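You operate a simulated robot arm through the tools that you are given. There is no shell and no other tool. Be economical: measure what you need, move in short steps, check, and stop when the job is done.

Carry out the task below with a simulated robot arm. There is one attempt and no reset: what you move stays moved.

TASK
Put the number puck labelled "583" from the assembly bench top on the seat of the cradle and the number puck that says "105" on top of the silver filter tin.

It is judged by the outcome, as a careful person would: the job done as asked, and still so three seconds after it is handed in. It fails if anything else is knocked over, pushed out of place, dropped, spilled or broken.

THE ROBOT
A 7-joint arm with a two-finger parallel gripper, fixed in place. Base frame: the origin is at the foot of the arm, x ahead of it, y to its left, z up; the work surface is at about z = 800. Lengths are in mm, angles in rad, forces in N, time in s.
With the tool pointing down near the work surface it reaches from about 300 to 700 mm from the base axis. Its first joint turns from -1.152 to 1.152 rad. Payload 1.57 kg.
Tool frame: the origin (TCP) lies between the finger pads and is the grasp point; the fingertips stand 30 mm ahead of it; z points along the fingers, y is the line along which they close. The gripper opens to 110 mm. The fingers are 24 mm wide and 12 mm thick; the gripper's body (48 by 112 mm) begins 78 mm behind the TCP.
Orientation is told as [roll, pitch, yaw] about the base's x, y, z axes, in that order, counted from this pose: with the fingers straight down and closing along the base's y, the tool's x points along the base's -x, its y along +y and its z along -z.

THE INTERFACE
- The arm moves only by the tool servo_tool. Its argument "plan" is a list of rows, each an object of numbers (a shift or turn left out is 0, a gripper value left out holds the last): "tx", "ty", "tz": the shift along the tool's x, y, z in units of 250 mm (1.0 is 250 mm); "twist": the turn about the tool's z in units of 120 degrees (1.0 is 120 degrees). In form: [{"tx": .., "ty": .., "tz": .., "twist": ..}, ...]. A call has 1 to 12 rows; each row is the pose to reach, as a shift and turn from the pose commanded when the call began, along the tool's axes at that moment. "gripper" is the opening, from 0 (shut) to 1 (fully open), set as the call begins (left out, the last holds). A call with a number of a shift or a turn outside -1 to 1 is refused whole. A row lasts 0.2 s, in which the tool goes at most 50 mm and 0.15 rad; a call with a longer step from one row to the next is refused whole, and so is a gripper value outside its range. A pose out of reach is approached as far as the arm can. The call stops where the force on the tool passes 40 N (or 10 N more than at its start, if that is more) or the arm is blocked; 0.2 s more then pass. The fingers move at their own pace (about 108 mm/s each) and stop on an object; they squeeze with about 23 N. The grip force told is the motor's: it shows also when the fingers shut on nothing. Time passes only in rows, and 0.2 s behind the last, so rows that repeat a pose let the fingers close. It gives the time, the measured TCP pose, the force on the tool (base axes), the opening and the grip force at its end, in the units of the frame above (readings bear some noise), and new pictures: "pictures" is both (left out), scene, wrist or none.
- Cameras (640 x 400 px; columns grow to the right, rows downward): "scene" is fixed at [176.2, -405.9, 1398.3]; the picture's right is [0.64, -0.77, 0.00], its down [-0.49, -0.41, -0.77] and it looks along [0.59, 0.49, -0.64] (base axes); focal length 309 px, centre (320, 200). "wrist" rides on the gripper at [-36, 0, -80] in the tool frame; the picture's right is [0.00, -1.00, 0.00], its down [0.97, 0.00, -0.24] and it looks along [0.24, 0.00, 0.97] (tool axes); focal length 218 px, centre (320, 200).
- locate(camera, pixels): there is no depth. For up to 12 entries [column, row, z] of the newest picture of that camera ("zoom" is the newest enlarged one), the place [x, y] in the base frame at which the ray of that pixel passes the height z, good to about 2 mm. No time passes.
- close_up(camera, box): a new picture of the part [left, top, right, bottom] of that camera's present view, enlarged. No time passes.
- hand_in(): hands the job in; it is judged then, once.

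Work in short steps. Measure before you move; look again where a grasp or a placing could have gone wrong, and mend it. You have 60 turns and 120 pictures in all, the two below and enlarged ones among them. Open the gripper and draw the arm clear of the work before you hand the job in, unless the task says otherwise; then end with one line.

The tools are called after "Request:" as a command line: name --argument value ..., lists and objects as JSON in quotes. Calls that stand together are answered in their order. servo_tool: Moves the arm, as the interface text tells. Its arguments: {"type":"object","properties":{"plan":{"type":"array","items":{"type":"object","properties":{"tx":{"type":"number"},"ty":{"type":"number"},"tz":{"type":"number"},"twist":{"type":"number"}}}},"gripper":{"type":"number"},"pictures":{"type":"string","enum":["both","scene","wrist","none"]}},"required":["plan"]} The other tools are called the same way: locate (camera, pixels) gives the place at which the rays of pixels pass given heights; close_up (camera, box) takes an enlarged picture of a part of a camera's view; hand_in () hands the job in.

At the start:

```text
clock: 0.0
tcp_pos: [386.0, 37.5, 1186.9]
tool_rot: [0.0, -0.001, 0.0]
wrist_force: [0.4, -0.7, -0.2]
grip_width: 110.1
gripper_force: 0.1
```

scene: 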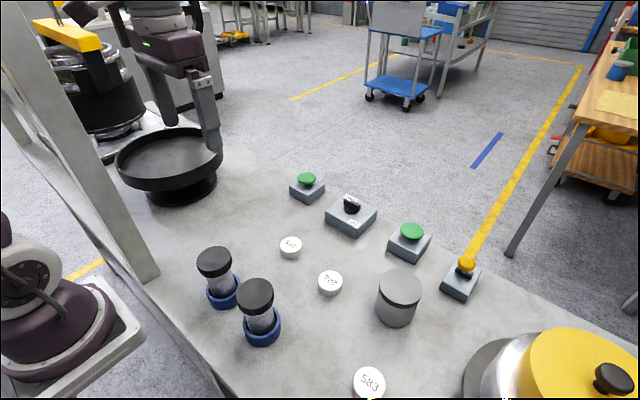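
wrist: 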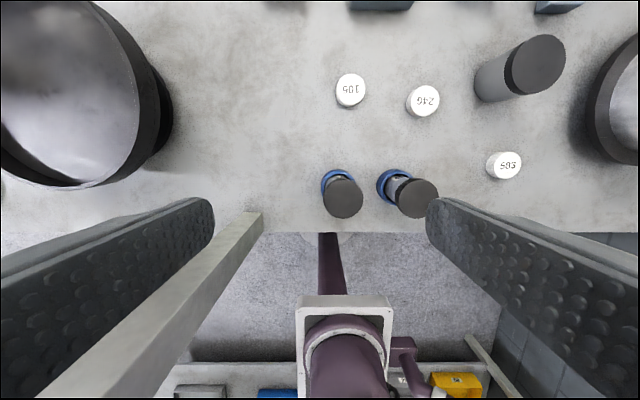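

The pucks show in the wrist view at about (350,90), (423,100) and (504,165). I'll enlarge the views to read the labels and identify the cradle and tin.

Request:
close_up --camera "scene" --box '[260, 160, 500, 400]'

Request:
close_up --camera "scene" --box '[90, 20, 290, 220]'

Request:
close_up --camera "wrist" --box '[300, 0, 640, 230]'

Request:
locate --camera "wrist" --pixels '[[350, 90, 820], [423, 100, 820], [504, 165, 820], [537, 65, 880], [343, 198, 880], [412, 198, 880], [70, 90, 880]]'

Request:
locate --camera "scene" --pixels '[[291, 243, 820], [330, 279, 820], [370, 379, 820], [400, 283, 870], [397, 320, 800], [350, 200, 850], [168, 158, 900], [185, 200, 800], [500, 400, 850]]'

```text
1.67 times, centred on (380, 280) of scene
```

zoom: 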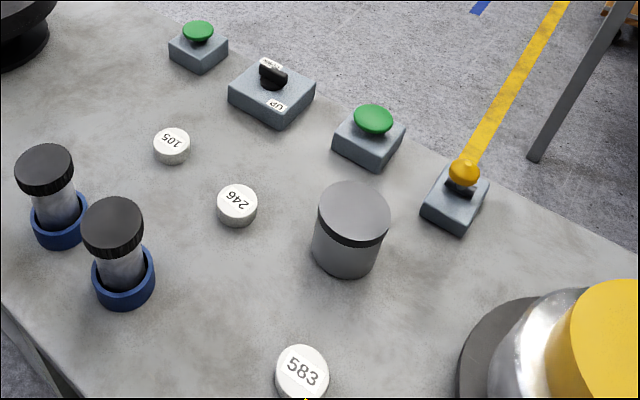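

```text
2.00 times, centred on (190, 120) of scene
```

zoom: 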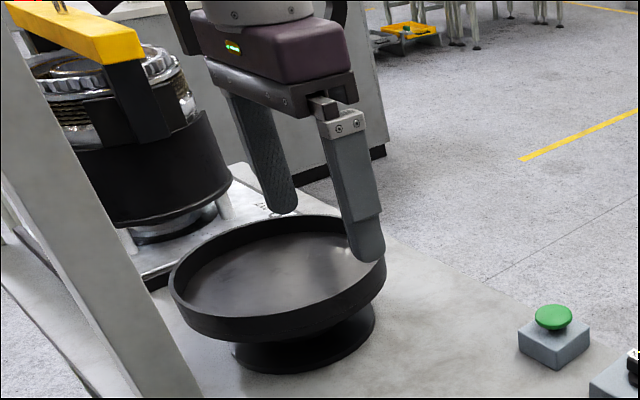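

```text
1.74 times, centred on (470, 115) of wrist
```

zoom: 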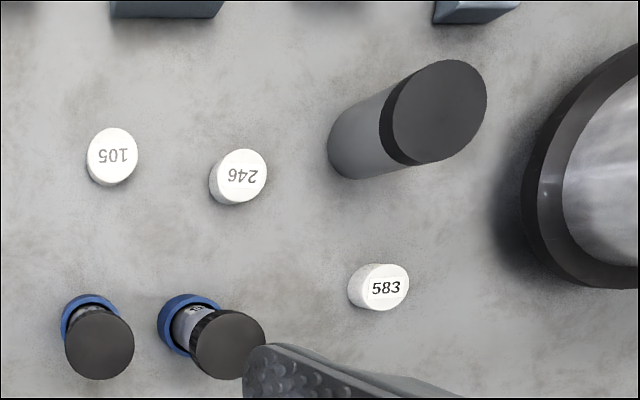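

```text
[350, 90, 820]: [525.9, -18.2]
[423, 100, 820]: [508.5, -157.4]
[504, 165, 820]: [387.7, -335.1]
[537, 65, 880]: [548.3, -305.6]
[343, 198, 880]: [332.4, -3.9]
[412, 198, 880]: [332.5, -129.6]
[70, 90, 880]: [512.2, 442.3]
```

```text
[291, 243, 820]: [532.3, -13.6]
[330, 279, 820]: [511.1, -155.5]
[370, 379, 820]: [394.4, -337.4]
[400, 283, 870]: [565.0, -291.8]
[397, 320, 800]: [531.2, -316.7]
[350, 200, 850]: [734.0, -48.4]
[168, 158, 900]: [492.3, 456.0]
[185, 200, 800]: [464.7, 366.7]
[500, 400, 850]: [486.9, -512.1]
```

Labels are clear: 583 is near (391,-336), 105 near (529,-16), and the tin near (555,-300). The empty black dish on a foot at the left looks like the cradle. I'll move toward 583 while staying high.

Request:
servo_tool --plan '[{"ty": -0.18}, {"ty": -0.36}, {"ty": -0.54}, {"ty": -0.72}, {"ty": -0.9}, {"ty": -1.0}]' --pictures "none"

Request:
servo_tool --plan '[{"ty": -0.15, "tz": 0.1}, {"ty": -0.3, "tz": 0.2}, {"ty": -0.4, "tz": 0.35}, {"ty": -0.49, "tz": 0.5}, {"ty": -0.49, "tz": 0.65}, {"ty": -0.49, "tz": 0.75}, {"ty": -0.49, "tz": 0.75}]'

```text
clock: 1.4
tcp_pos: [386.8, -214.2, 1186.3]
tool_rot: [0.001, 0.0, -0.001]
wrist_force: [-0.4, -0.4, 1.0]
grip_width: 110.0
gripper_force: 0.2
```

```text
clock: 3.0
tcp_pos: [387.8, -333.9, 997.9]
tool_rot: [0.0, 0.0, 0.0]
wrist_force: [0.0, -0.2, 0.1]
grip_width: 110.1
gripper_force: 0.1
```

scene: 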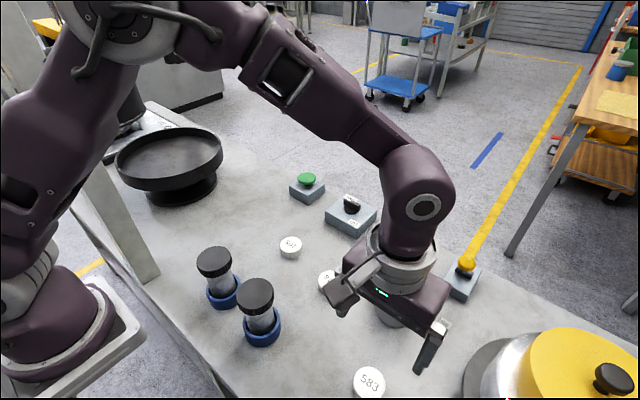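
wrist: 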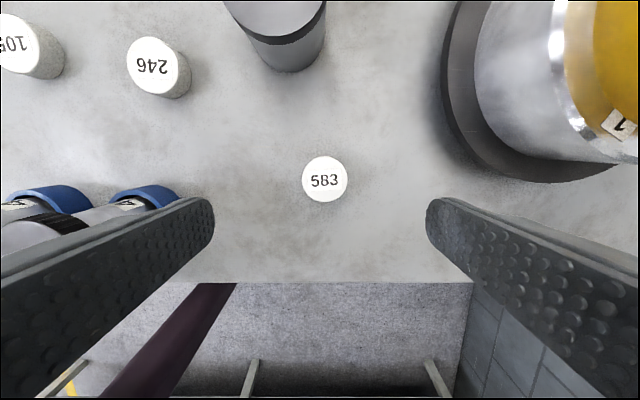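

583 sits at about (324,180) in the wrist view. I'll measure its edges, then the tin's and the 105 puck's positions.

Request:
locate --camera "wrist" --pixels '[[324, 180, 820], [302, 180, 820], [347, 180, 820], [324, 157, 820], [324, 202, 820], [300, 71, 800], [324, 180, 830], [440, 80, 820], [160, 62, 820]]'

Request:
locate --camera "scene" --pixels '[[370, 380, 820], [370, 380, 825], [370, 380, 830]]'

```text
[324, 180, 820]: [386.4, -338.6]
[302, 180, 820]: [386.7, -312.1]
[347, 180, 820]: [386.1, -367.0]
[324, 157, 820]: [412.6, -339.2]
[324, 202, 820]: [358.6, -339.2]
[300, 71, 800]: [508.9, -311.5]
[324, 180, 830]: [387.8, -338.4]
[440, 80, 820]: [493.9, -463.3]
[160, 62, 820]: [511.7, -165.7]
```

```text
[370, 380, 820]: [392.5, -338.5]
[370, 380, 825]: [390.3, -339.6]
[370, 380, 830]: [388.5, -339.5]
```

The puck is about 54 mm wide with its top near z=830, centred at (388,-338.5). I'll descend to TCP 840, then close.

Request:
servo_tool --plan '[{"ty": -0.018, "tz": 0.15}, {"ty": -0.018, "tz": 0.3}, {"ty": -0.018, "tz": 0.42}, {"ty": -0.018, "tz": 0.52}, {"ty": -0.018, "tz": 0.59}, {"ty": -0.018, "tz": 0.632}, {"ty": -0.018, "tz": 0.632}]' --pictures "wrist"

Request:
servo_tool --plan '[{"tz": 0}, {"tz": 0}, {"tz": 0}]' --gripper 0.2 --pictures "wrist"

```text
clock: 4.6
tcp_pos: [387.2, -338.6, 841.0]
tool_rot: [0.001, 0.0, 0.0]
wrist_force: [-0.4, -0.1, -0.1]
grip_width: 110.2
gripper_force: 0.0
```

wrist: 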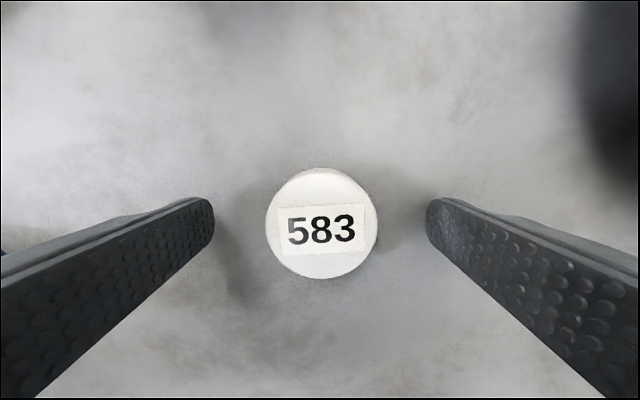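

```text
clock: 5.4
tcp_pos: [388.2, -339.2, 841.6]
tool_rot: [0.0, 0.0, -0.001]
wrist_force: [0.1, 0.3, 1.9]
grip_width: 52.7
gripper_force: 22.8
```

wrist: 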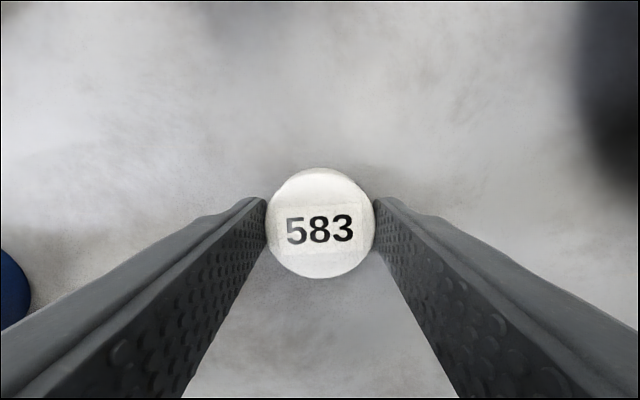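

583 is gripped (52.7 mm, 22.8 N). I'll lift it, check where the post on the left stands, and carry the puck across high up.

Request:
servo_tool --plan '[{"tz": -0.1}, {"tz": -0.28}, {"tz": -0.46}, {"tz": -0.64}, {"tz": -0.82}, {"tz": -1.0}, {"tz": -1.0}]'

Request:
locate --camera "scene" --pixels '[[145, 282, 800], [158, 274, 800], [135, 262, 800], [214, 390, 800], [182, 192, 800]]'

```text
clock: 7.0
tcp_pos: [386.8, -339.4, 1092.1]
tool_rot: [0.0, 0.0, 0.0]
wrist_force: [0.3, 0.8, 0.4]
grip_width: 52.8
gripper_force: 23.0
```

scene: 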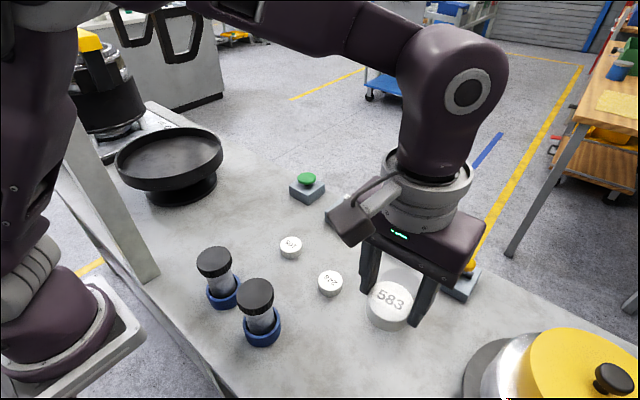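
wrist: 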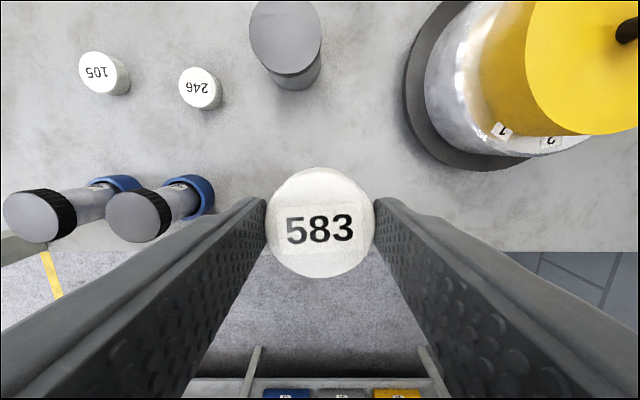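

```text
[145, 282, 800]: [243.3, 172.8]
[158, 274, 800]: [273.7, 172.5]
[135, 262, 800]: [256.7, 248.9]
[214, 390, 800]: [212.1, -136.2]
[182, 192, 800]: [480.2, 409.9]
```

583 is held at z=1092. The post's foot is near (258,190), so I'll look closer at the control boxes, the dish and the post before going there.

Request:
close_up --camera "scene" --box '[280, 160, 380, 240]'

Request:
servo_tool --plan '[{"ty": 0.18, "tx": -0.03}, {"ty": 0.36, "tx": -0.06}, {"ty": 0.54, "tx": -0.09}, {"ty": 0.72, "tx": -0.12}, {"ty": 0.9, "tx": -0.15}, {"ty": 1.0, "tx": -0.18}, {"ty": 1.0, "tx": -0.2}]' --pictures "none"

Request:
servo_tool --plan '[{"ty": 0.18, "tx": -0.03}, {"ty": 0.36, "tx": -0.06}, {"ty": 0.54, "tx": -0.09}, {"ty": 0.72, "tx": -0.12}, {"ty": 0.8, "tx": -0.15}, {"ty": 0.8, "tx": -0.16}]'

```text
5.00 times, centred on (330, 200) of scene
```

zoom: 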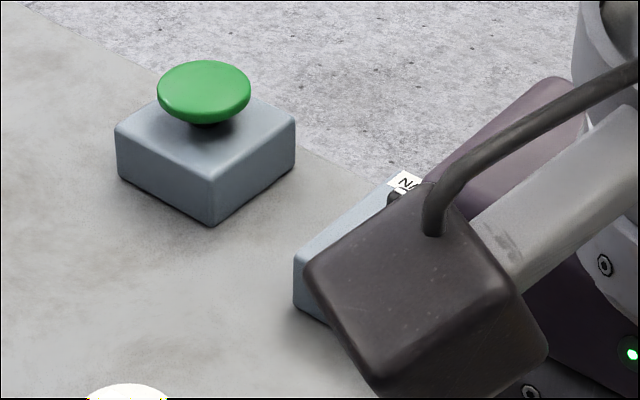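

```text
clock: 8.6
tcp_pos: [437.2, -89.0, 1090.7]
tool_rot: [0.001, -0.001, -0.002]
wrist_force: [0.1, 0.2, -0.6]
grip_width: 52.7
gripper_force: 22.3
```

```text
clock: 10.0
tcp_pos: [476.5, 112.6, 1092.5]
tool_rot: [0.0, 0.001, 0.0]
wrist_force: [-0.2, 0.3, -0.8]
grip_width: 52.6
gripper_force: 22.7
```

scene: 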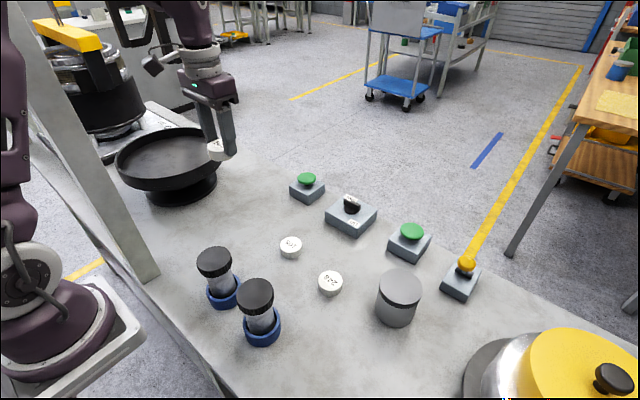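
wrist: 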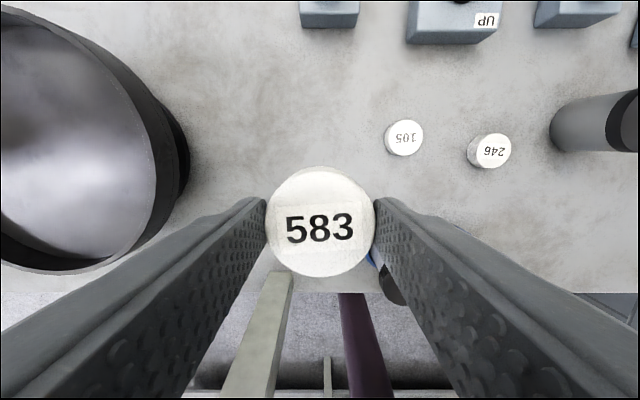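

The scene is unobstructed now. I'll locate the dish rim and the post foot in the wrist view, and zoom in on the switch and the dish.

Request:
locate --camera "wrist" --pixels '[[264, 280, 800], [292, 272, 800], [157, 150, 880], [157, 150, 900], [172, 150, 880], [60, 12, 880], [60, 270, 880], [190, 160, 800], [400, 290, 800]]'

Request:
close_up --camera "scene" --box '[300, 170, 400, 240]'

Request:
close_up --camera "scene" --box '[0, 0, 240, 300]'

Request:
close_up --camera "scene" --box '[110, 110, 240, 210]'

```text
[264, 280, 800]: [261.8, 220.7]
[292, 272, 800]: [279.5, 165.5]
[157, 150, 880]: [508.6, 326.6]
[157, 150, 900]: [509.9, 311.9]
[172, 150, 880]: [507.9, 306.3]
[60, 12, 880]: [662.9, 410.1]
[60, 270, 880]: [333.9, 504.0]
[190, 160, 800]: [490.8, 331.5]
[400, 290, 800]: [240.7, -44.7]
```

```text
5.71 times, centred on (350, 205) of scene
```

zoom: 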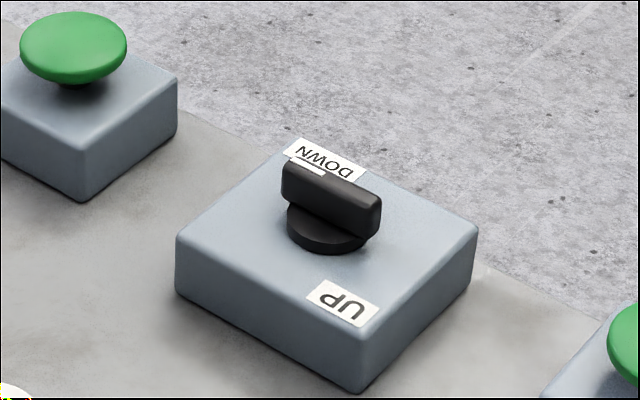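

```text
1.33 times, centred on (120, 150) of scene
```

zoom: 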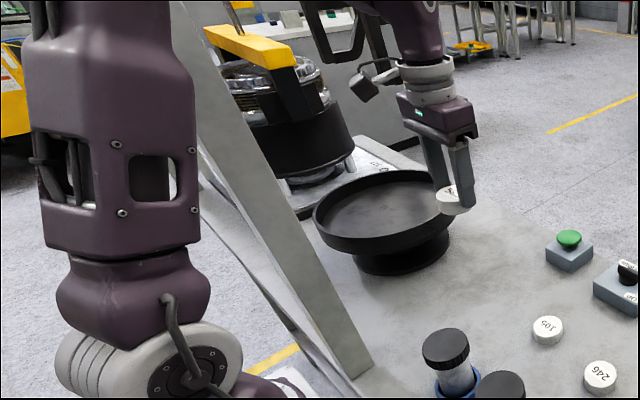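

```text
4.00 times, centred on (175, 160) of scene
```

zoom: 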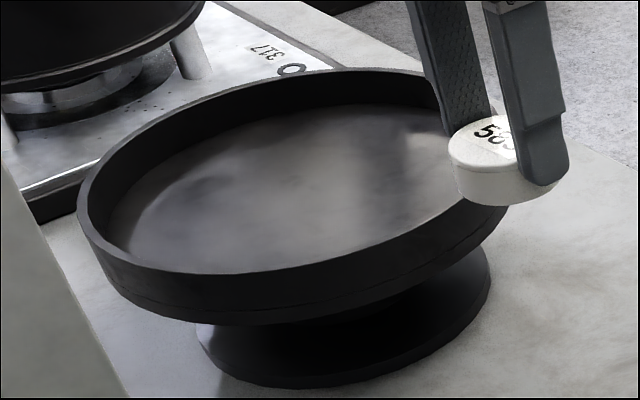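

The dish rim looks to be near z≈900, centred around (497,452). The post stands between it and the arm at about (270,193), taller than 1340. I'll raise the tool and creep left, checking for any blockage.

Request:
servo_tool --plan '[{"tz": -0.15}, {"tz": -0.3}, {"tz": -0.4}, {"tz": -0.4, "ty": 0.1}, {"tz": -0.4, "ty": 0.2}, {"tz": -0.4, "ty": 0.3}, {"tz": -0.4, "ty": 0.4}, {"tz": -0.4, "ty": 0.4}]'

```text
clock: 11.8
tcp_pos: [475.4, 210.7, 1192.0]
tool_rot: [-0.001, 0.0, 0.0]
wrist_force: [0.5, 1.5, 0.3]
grip_width: 52.6
gripper_force: 22.8
```

scene: 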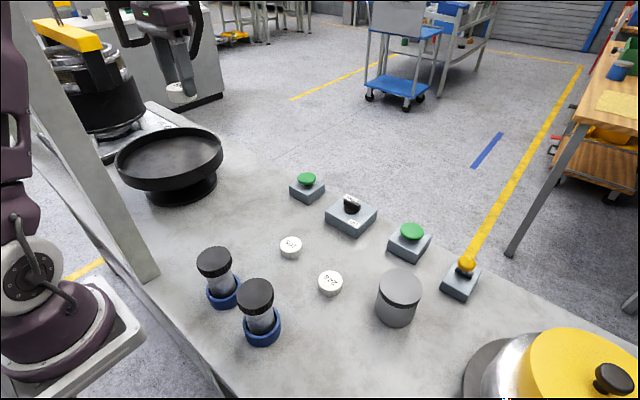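
wrist: 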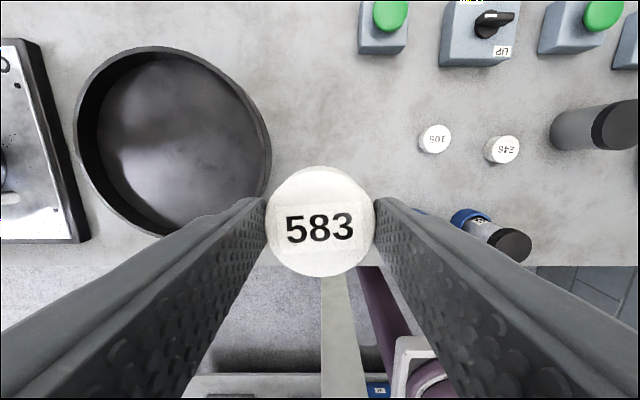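

No contact yet. The whole dish is visible, spanning columns 74–272 and rows 45–238, so I'll measure it while continuing.

Request:
locate --camera "wrist" --pixels '[[74, 125, 900], [268, 125, 900], [160, 45, 900], [172, 140, 900], [172, 140, 880], [165, 237, 900], [182, 143, 860]]'

Request:
servo_tool --plan '[{"ty": 0.08}, {"ty": 0.16}, {"ty": 0.24}, {"ty": 0.32}, {"ty": 0.4}, {"ty": 0.4}]'

```text
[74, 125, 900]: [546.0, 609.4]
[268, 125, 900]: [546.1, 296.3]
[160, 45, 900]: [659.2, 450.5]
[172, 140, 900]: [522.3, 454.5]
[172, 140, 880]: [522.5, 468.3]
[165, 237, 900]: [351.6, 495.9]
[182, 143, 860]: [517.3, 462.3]
```

```text
clock: 13.2
tcp_pos: [486.1, 258.5, 1236.3]
tool_rot: [0.071, -0.063, -0.074]
wrist_force: [1.1, -0.7, -0.5]
grip_width: 52.8
gripper_force: 22.9
```

scene: 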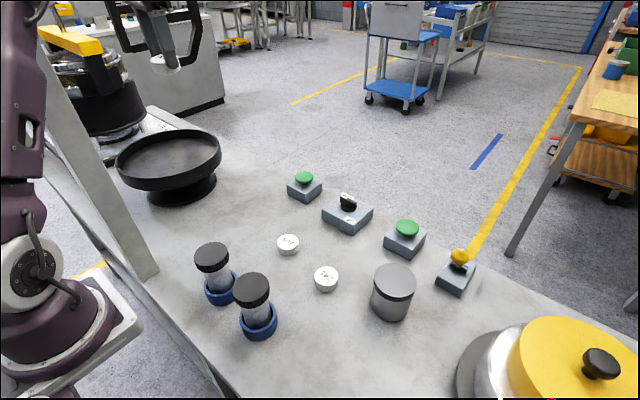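
wrist: 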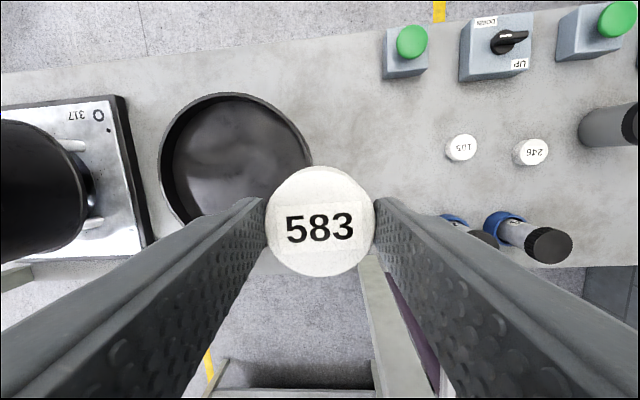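

The arm was blocked around y≈258 (the tool tilted), and the right-hand bench items look shifted by a few pixels, so I'm probably pressing on the post. I'll back off straight away and compare.

Request:
servo_tool --plan '[{"ty": -0.1}, {"ty": -0.2}, {"ty": -0.3}, {"ty": -0.4}, {"ty": -0.4}, {"ty": -0.4}]'

```text
clock: 14.6
tcp_pos: [477.5, 210.5, 1188.9]
tool_rot: [0.0, -0.001, 0.001]
wrist_force: [0.2, 0.3, -0.2]
grip_width: 52.7
gripper_force: 23.2
```

scene: 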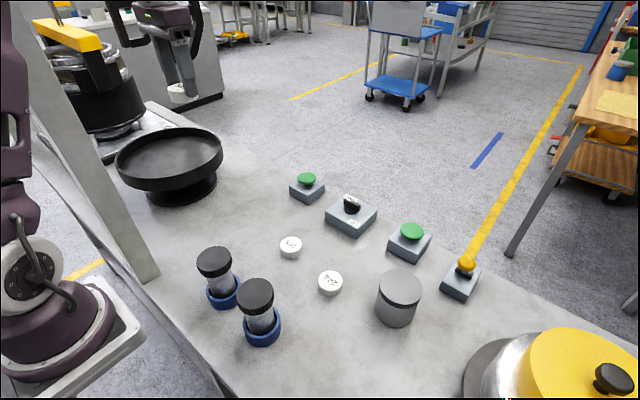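
wrist: 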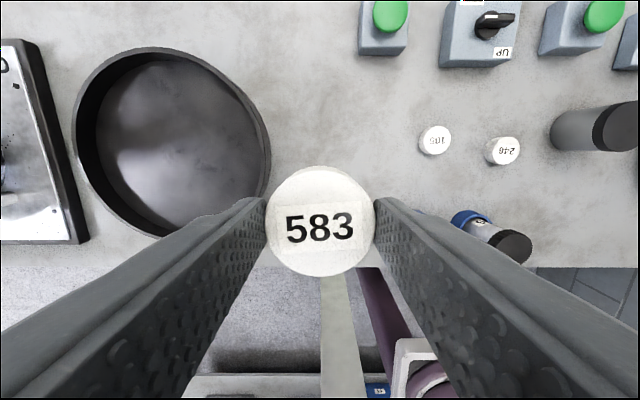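

After backing off, everything is back to its original pixels, so nothing was displaced. The tall post blocks the forearm with the present elbow posture. I'll move back right and twist the tool to see whether the elbow swings outward, to the right.

Request:
servo_tool --plan '[{"ty": -0.15}, {"ty": -0.3}, {"ty": -0.4}, {"ty": -0.4, "twist": -0.07}, {"ty": -0.4, "twist": -0.14}, {"ty": -0.4, "twist": -0.21}, {"ty": -0.4, "twist": -0.28}, {"ty": -0.4, "twist": -0.35}, {"ty": -0.4, "twist": -0.42}, {"ty": -0.4, "twist": -0.49}, {"ty": -0.4, "twist": -0.56}, {"ty": -0.4, "twist": -0.56}]'

```text
clock: 17.2
tcp_pos: [477.5, 110.9, 1190.0]
tool_rot: [0.001, 0.0, 1.175]
wrist_force: [-0.3, 0.6, 0.3]
grip_width: 52.7
gripper_force: 23.2
```

scene: 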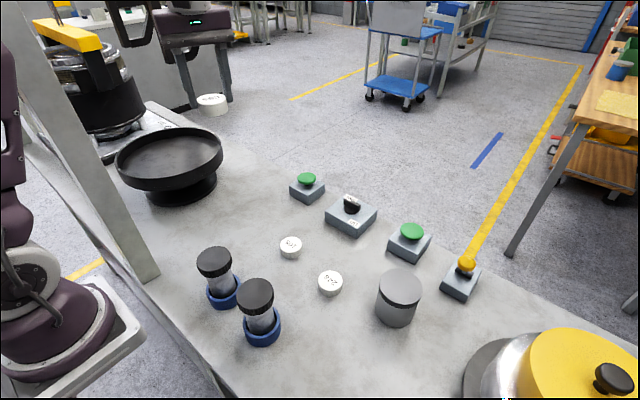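
wrist: 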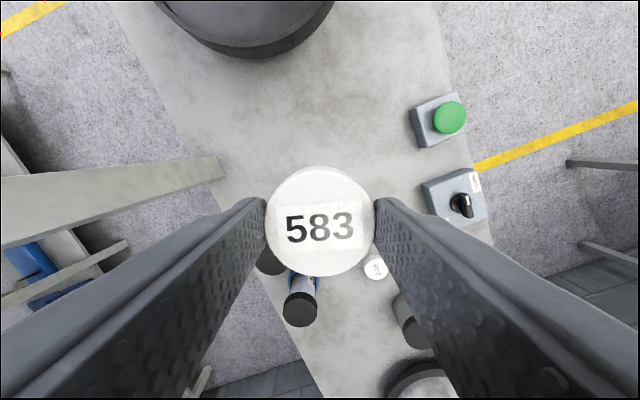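

The yaw is now 1.175, and the shoulder cap moved back from about (22,270) to (15,285), so the elbow is swinging right as wanted. I'll twist further.

Request:
servo_tool --plan '[{"twist": -0.07}, {"twist": -0.14}, {"twist": -0.21}, {"twist": -0.28}, {"twist": -0.35}, {"twist": -0.42}, {"twist": -0.49}, {"twist": -0.49}]'

```text
clock: 19.0
tcp_pos: [476.1, 110.2, 1190.3]
tool_rot: [0.001, 0.002, 2.201]
wrist_force: [-0.1, 0.6, -0.2]
grip_width: 52.8
gripper_force: 22.7
```

scene: 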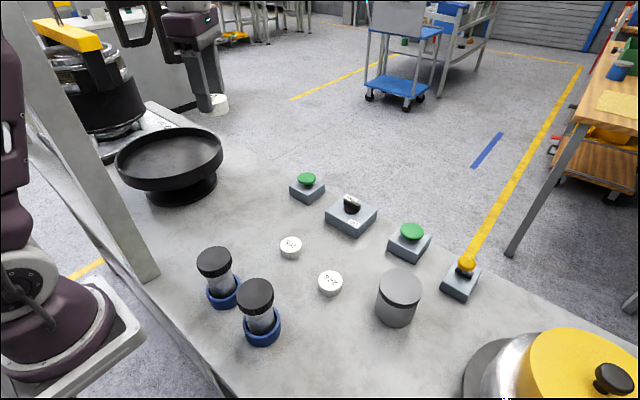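
wrist: 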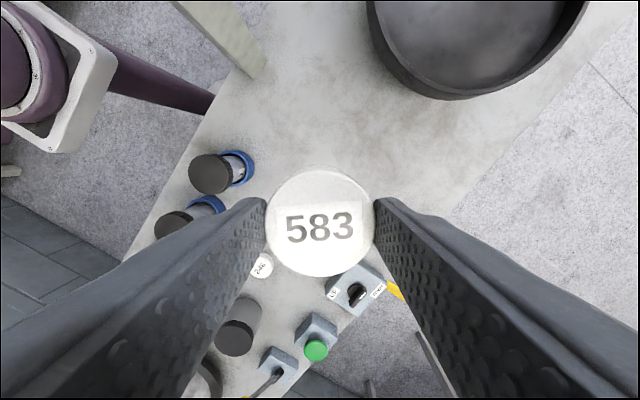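

Swivel grows a little and still tracks cleanly. I'll keep twisting.

Request:
servo_tool --plan '[{"twist": -0.07}, {"twist": -0.14}, {"twist": -0.21}, {"twist": -0.28}, {"twist": -0.35}, {"twist": -0.42}, {"twist": -0.42}]'

```text
clock: 20.6
tcp_pos: [477.4, 110.7, 1190.0]
tool_rot: [0.0, 0.001, 3.082]
wrist_force: [0.2, -0.3, -0.5]
grip_width: 52.6
gripper_force: 23.3
```

scene: 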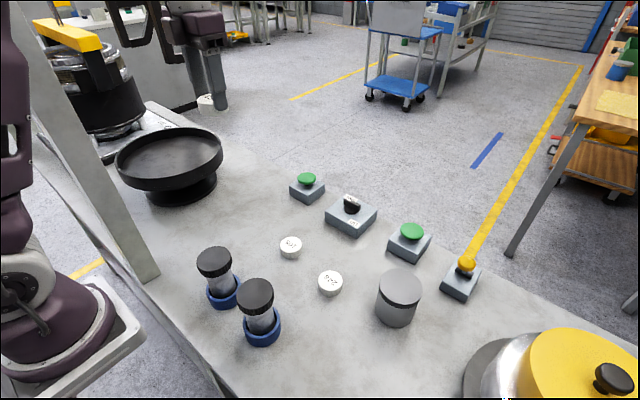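
wrist: 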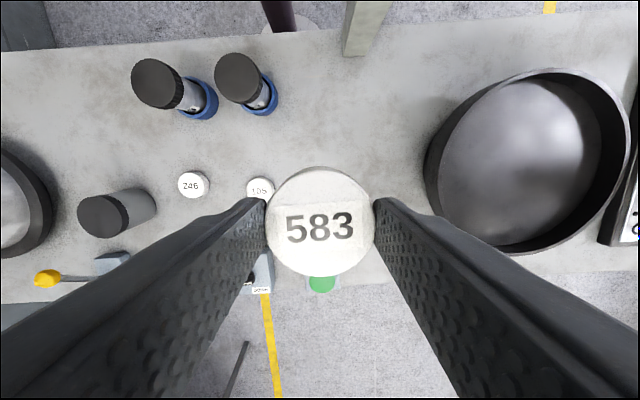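

The arm's yaw is now 3.08 and it still tracks freely; the shoulder cap has turned noticeably. I'll creep left again to y≈210 and then 250, checking the tracking.

Request:
servo_tool --plan '[{"ty": -0.1}, {"ty": -0.2}, {"ty": -0.3}, {"ty": -0.4}, {"ty": -0.45}, {"ty": -0.45}]' --pictures "scene"

Request:
servo_tool --plan '[{"ty": -0.06}, {"ty": -0.12}, {"ty": -0.12}]' --pictures "none"

```text
clock: 22.0
tcp_pos: [484.6, 221.7, 1191.4]
tool_rot: [0.0, 0.0, 3.08]
wrist_force: [0.4, -0.9, -0.1]
grip_width: 52.6
gripper_force: 23.5
```

scene: 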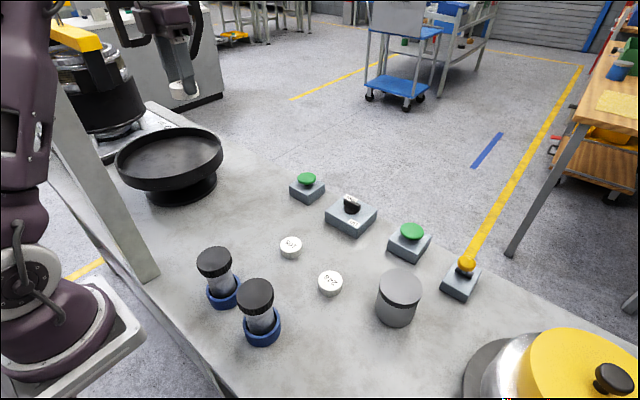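

```text
clock: 22.8
tcp_pos: [485.4, 252.8, 1190.3]
tool_rot: [-0.001, 0.0, 3.08]
wrist_force: [-0.9, 0.3, -0.1]
grip_width: 52.5
gripper_force: 22.8
```

It's now at y=253 with no tilt, and the upper arm is leaning right, in front of the post. I'll continue in small steps.

Request:
servo_tool --plan '[{"ty": -0.05}, {"ty": -0.1}, {"ty": -0.1}]' --pictures "scene"

```text
clock: 23.6
tcp_pos: [486.8, 277.9, 1189.5]
tool_rot: [0.0, -0.001, 3.077]
wrist_force: [-0.4, -1.4, 0.7]
grip_width: 52.9
gripper_force: 22.6
```

scene: 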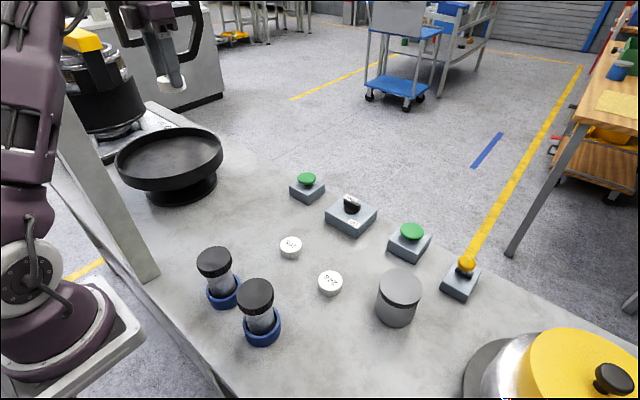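

Still free at y=278. I'll continue left and a little outward.

Request:
servo_tool --plan '[{"ty": -0.05, "tx": 0.04}, {"ty": -0.1, "tx": 0.08}, {"ty": -0.15, "tx": 0.1}, {"ty": -0.15, "tx": 0.1}]' --pictures "scene"

```text
clock: 24.6
tcp_pos: [515.2, 297.3, 1188.2]
tool_rot: [0.001, -0.004, 3.072]
wrist_force: [0.2, -0.1, 1.1]
grip_width: 52.7
gripper_force: 23.2
out of reach, approached as far as the arm can: row 3, 4
```

scene: 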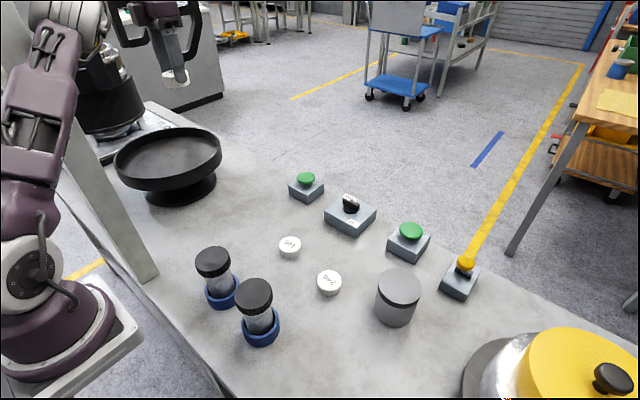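

The call reported a reach limit and a faint 1 px shift, so there may be light contact. I'll back off slightly and descend toward z≈1030, which changes the arm geometry, and look again.

Request:
servo_tool --plan '[{"ty": 0.08}, {"ty": 0.1, "tz": 0.1}, {"ty": 0.1, "tz": 0.25}, {"ty": 0.1, "tz": 0.4}, {"ty": 0.1, "tz": 0.55}, {"ty": 0.1, "tz": 0.64}, {"ty": 0.1, "tz": 0.64}]'

```text
clock: 26.2
tcp_pos: [507.9, 277.0, 1029.8]
tool_rot: [0.0, 0.001, 3.079]
wrist_force: [0.2, 0.1, 0.0]
grip_width: 52.8
gripper_force: 23.3
```

scene: 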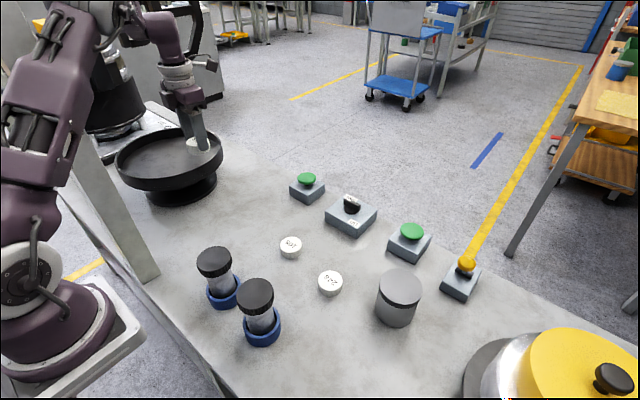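
wrist: 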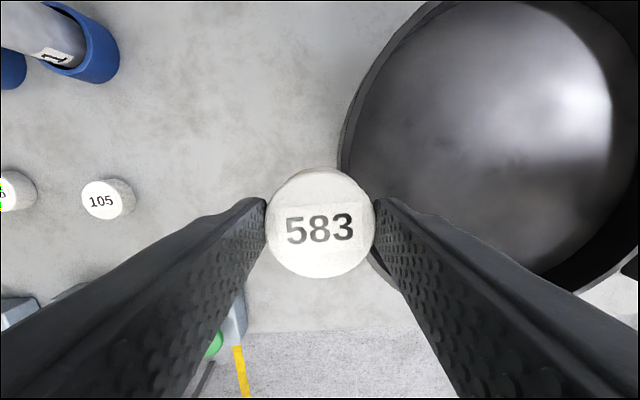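

Now tracking is clean at (508,277,1030), and the elbow is visible well right of the post at about (90,10). I'll continue left at this lower height.

Request:
servo_tool --plan '[{"ty": -0.06}, {"ty": -0.12}, {"ty": -0.18}, {"ty": -0.24}, {"ty": -0.24}]'

```text
clock: 27.4
tcp_pos: [510.5, 336.0, 1030.4]
tool_rot: [0.0, 0.001, 3.08]
wrist_force: [-0.4, 0.0, -0.6]
grip_width: 52.9
gripper_force: 23.3
```

scene: 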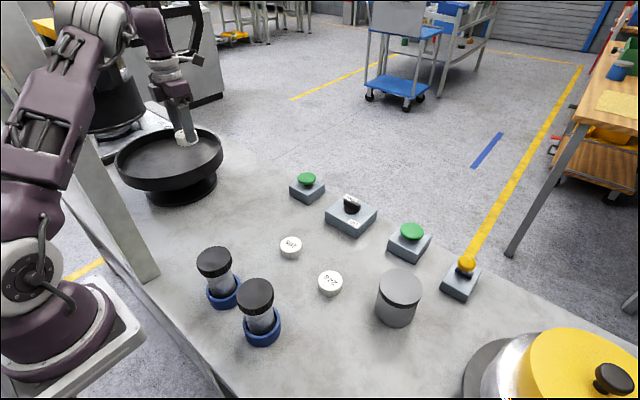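
wrist: 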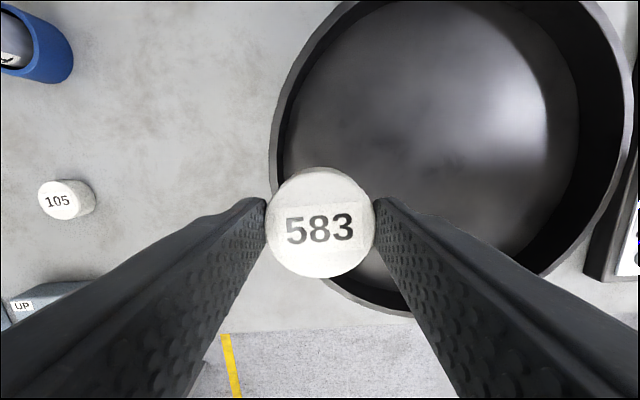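

Free again at y=336. Another 65 mm left will put the puck well inside the dish.

Request:
servo_tool --plan '[{"ty": -0.07, "tx": -0.02}, {"ty": -0.14, "tx": -0.03}, {"ty": -0.2, "tx": -0.04}, {"ty": -0.27, "tx": -0.05}, {"ty": -0.27, "tx": -0.05}]'

```text
clock: 28.6
tcp_pos: [533.7, 367.6, 1037.7]
tool_rot: [-0.018, 0.003, 3.011]
wrist_force: [0.2, -0.8, -0.7]
grip_width: 52.9
gripper_force: 22.9
```

scene: 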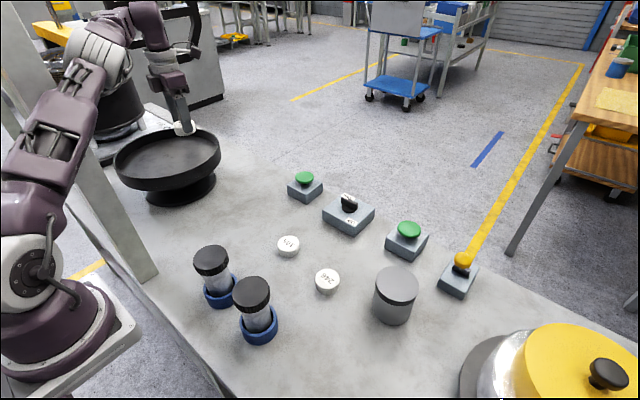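
wrist: 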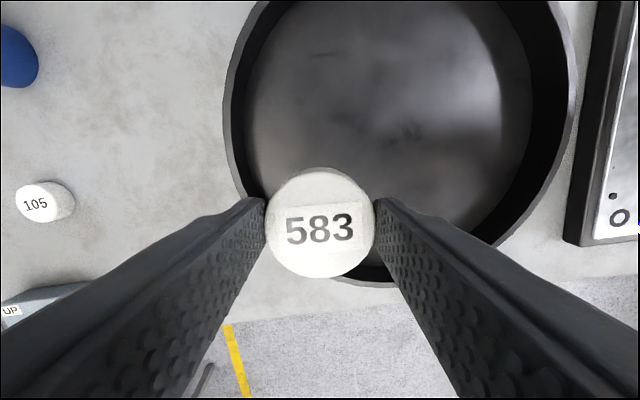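

Contact again: the tool was deflected and the bench shifted by about 3 px. I'll back off to the known free spot and twist further to swing the elbow out more.

Request:
servo_tool --plan '[{"ty": 0.07, "tx": 0.02}, {"ty": 0.14, "tx": 0.03}, {"ty": 0.22, "tx": 0.05}, {"ty": 0.29, "tx": 0.05}, {"ty": 0.29, "tx": 0.05}]'

Request:
servo_tool --plan '[{"twist": -0.06}, {"twist": -0.12}, {"twist": -0.18}, {"twist": -0.24}, {"twist": -0.3}, {"twist": -0.3}]'

```text
clock: 29.8
tcp_pos: [510.1, 329.0, 1029.6]
tool_rot: [0.001, 0.002, 3.079]
wrist_force: [0.3, 0.7, -0.3]
grip_width: 52.8
gripper_force: 22.7
```

scene: 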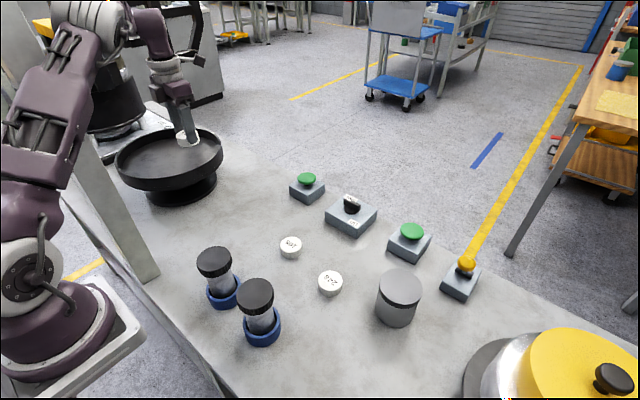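
wrist: 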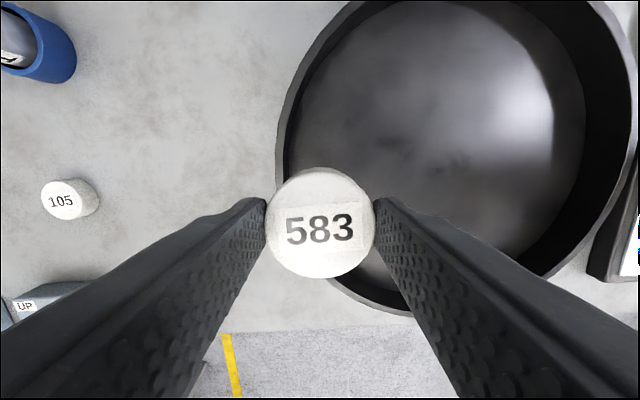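

```text
clock: 31.2
tcp_pos: [510.3, 330.6, 1029.9]
tool_rot: [0.0, 0.001, -2.575]
wrist_force: [0.0, 0.4, -0.8]
grip_width: 52.8
gripper_force: 23.2
```

scene: 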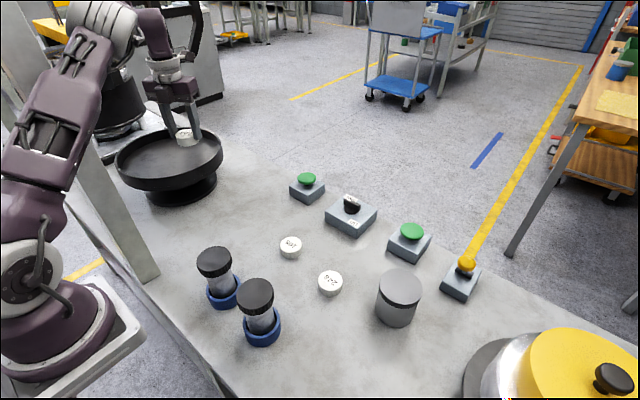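
wrist: 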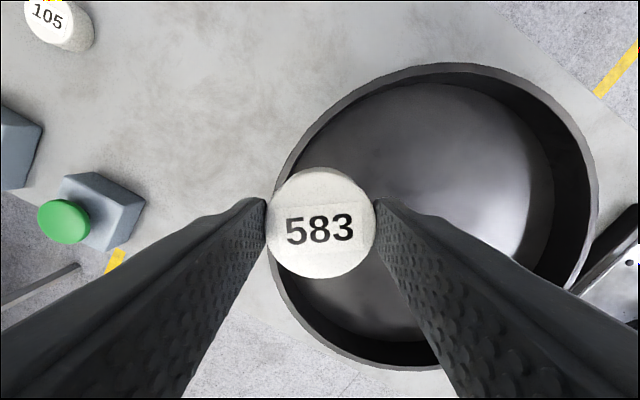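

The elbow swung further right, to about (105,20), with no contact. I'll twist a bit more, and measure the dish here too.

Request:
locate --camera "wrist" --pixels '[[460, 64, 900], [600, 190, 900], [380, 366, 900], [540, 200, 870], [460, 84, 870], [400, 340, 870], [350, 120, 900]]'

Request:
servo_tool --plan '[{"twist": -0.06}, {"twist": -0.12}, {"twist": -0.18}, {"twist": -0.24}, {"twist": -0.24}]'

```text
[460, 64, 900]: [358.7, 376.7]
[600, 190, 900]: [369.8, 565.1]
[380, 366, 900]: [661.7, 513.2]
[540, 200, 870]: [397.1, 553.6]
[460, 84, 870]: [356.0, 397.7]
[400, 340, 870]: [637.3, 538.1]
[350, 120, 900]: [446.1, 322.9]
```

```text
clock: 32.4
tcp_pos: [511.1, 330.5, 1031.2]
tool_rot: [0.002, -0.002, -2.073]
wrist_force: [0.2, 0.3, -0.8]
grip_width: 52.8
gripper_force: 23.2
```

scene: 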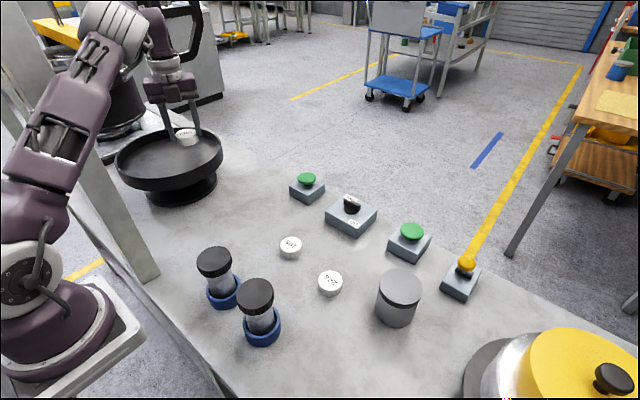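
wrist: 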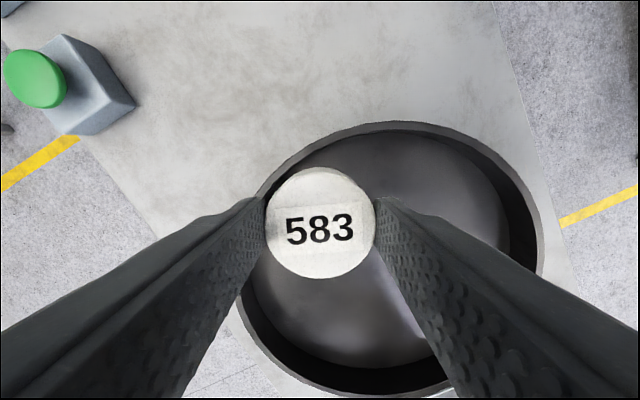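

Elbow is further right again. At yaw −2.073, base +y corresponds to (0.877 tx, −0.481 ty), so I'll move 45 mm left.

Request:
servo_tool --plan '[{"tx": 0.053, "ty": -0.029}, {"tx": 0.105, "ty": -0.058}, {"tx": 0.158, "ty": -0.087}, {"tx": 0.158, "ty": -0.087}]'

```text
clock: 33.4
tcp_pos: [510.1, 375.5, 1029.4]
tool_rot: [-0.001, -0.001, -2.074]
wrist_force: [-0.1, 0.2, 0.1]
grip_width: 52.7
gripper_force: 22.6
```

scene: 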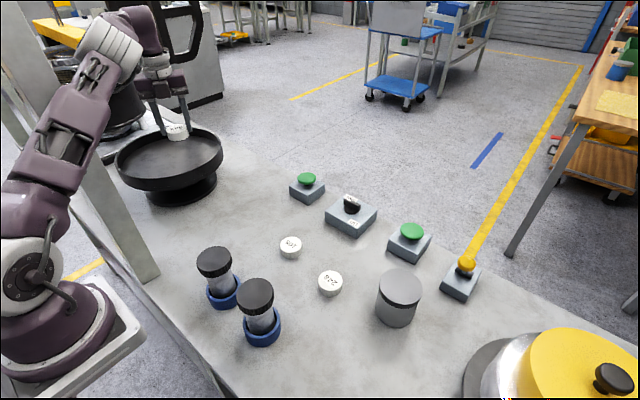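
wrist: 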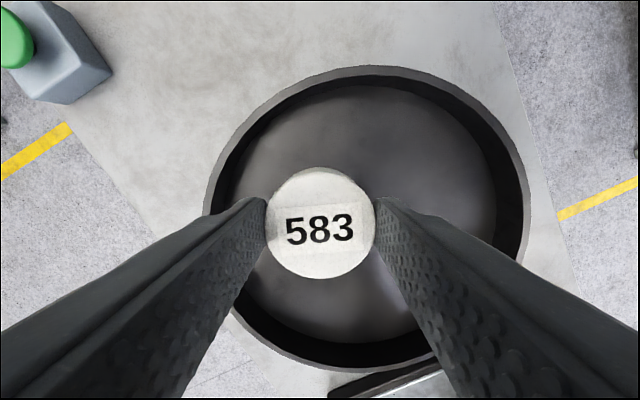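

Clean at y=375. I'll go 25 mm further toward the centre.

Request:
servo_tool --plan '[{"tx": 0.045, "ty": -0.024}, {"tx": 0.088, "ty": -0.048}, {"tx": 0.088, "ty": -0.048}]'

Request:
locate --camera "wrist" --pixels '[[370, 85, 870], [250, 180, 870]]'

```text
clock: 34.2
tcp_pos: [512.8, 397.4, 1032.7]
tool_rot: [-0.002, 0.002, -2.078]
wrist_force: [-0.1, -0.1, -0.3]
grip_width: 52.6
gripper_force: 23.0
```

scene: 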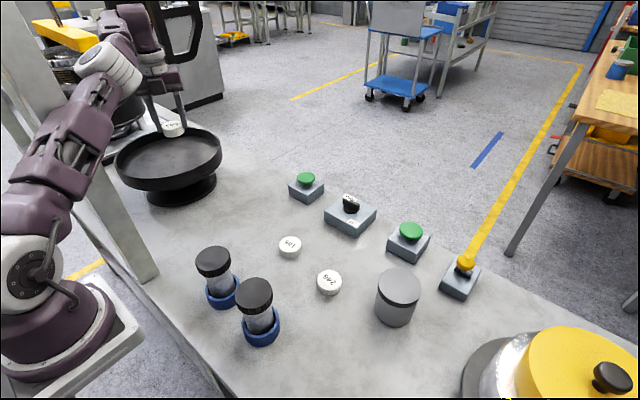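
wrist: 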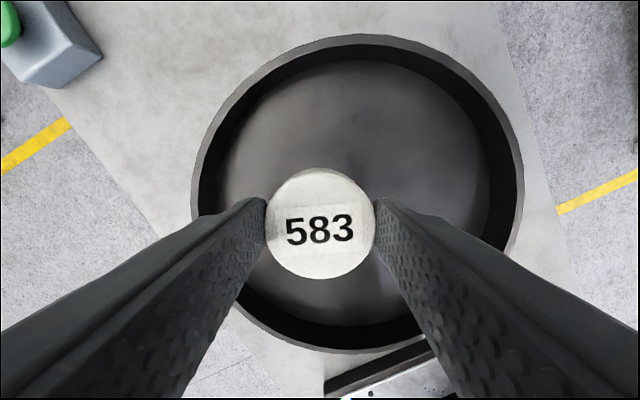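

```text
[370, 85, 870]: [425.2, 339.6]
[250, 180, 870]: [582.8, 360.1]
```

There was very slight contact there, so I'll step back 18 mm and descend to TCP≈950, watching the height against the dish floor.

Request:
servo_tool --plan '[{"tx": -0.063, "ty": 0.035}, {"tx": -0.063, "ty": 0.035}, {"tx": -0.063, "ty": 0.035, "tz": 0.1}, {"tx": -0.063, "ty": 0.035, "tz": 0.2}, {"tx": -0.063, "ty": 0.035, "tz": 0.3}, {"tx": -0.063, "ty": 0.035, "tz": 0.3}]'

Request:
close_up --camera "scene" --box '[110, 100, 240, 210]'

```text
clock: 35.6
tcp_pos: [510.9, 382.5, 956.8]
tool_rot: [0.0, -0.001, -2.074]
wrist_force: [0.0, 1.5, -0.7]
grip_width: 52.7
gripper_force: 22.9
```

scene: 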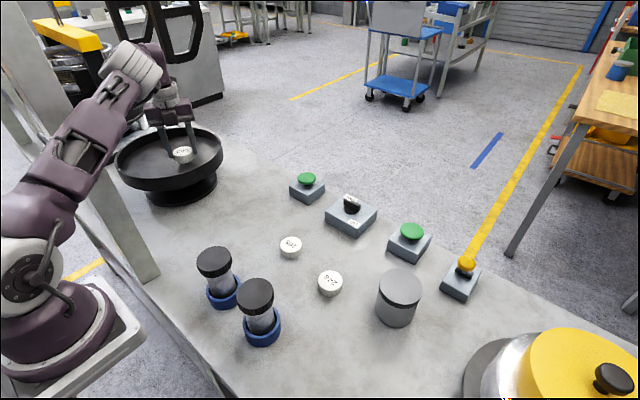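
wrist: 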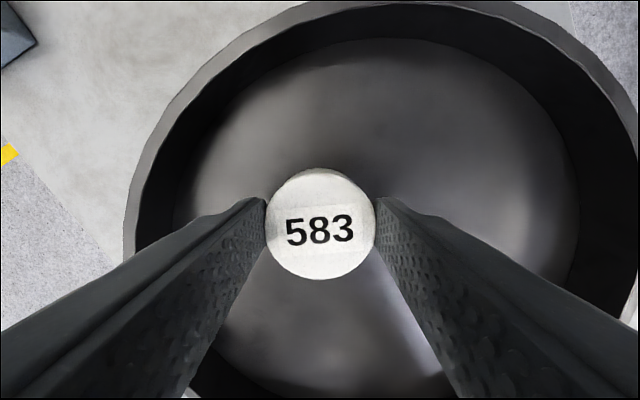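

```text
3.64 times, centred on (175, 155) of scene
```

zoom: 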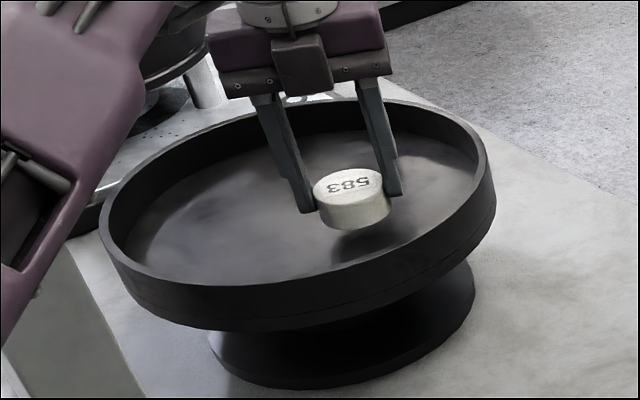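

The puck hangs inside the dish, a few cm above the floor. I'll descend in 4 mm rows until there is contact force.

Request:
servo_tool --plan '[{"tz": 0.016}, {"tz": 0.032}, {"tz": 0.048}, {"tz": 0.064}, {"tz": 0.08}, {"tz": 0.08}]' --pictures "none"

Request:
close_up --camera "scene" --box '[110, 100, 240, 210]'

```text
clock: 37.0
tcp_pos: [510.8, 383.2, 936.3]
tool_rot: [0.002, 0.004, -2.073]
wrist_force: [4.6, -0.7, 23.4]
grip_width: 52.9
gripper_force: 23.0
```

```text
3.64 times, centred on (175, 155) of scene
```

zoom: 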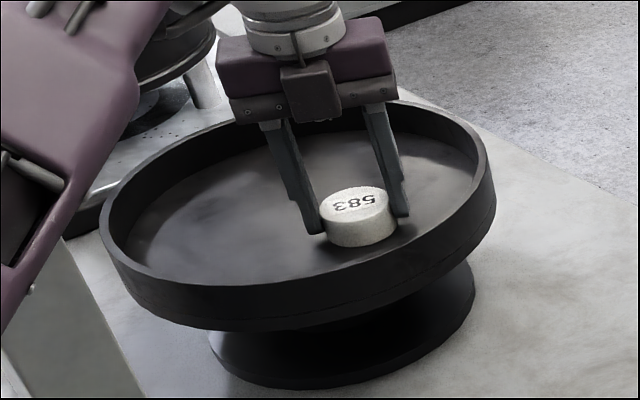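

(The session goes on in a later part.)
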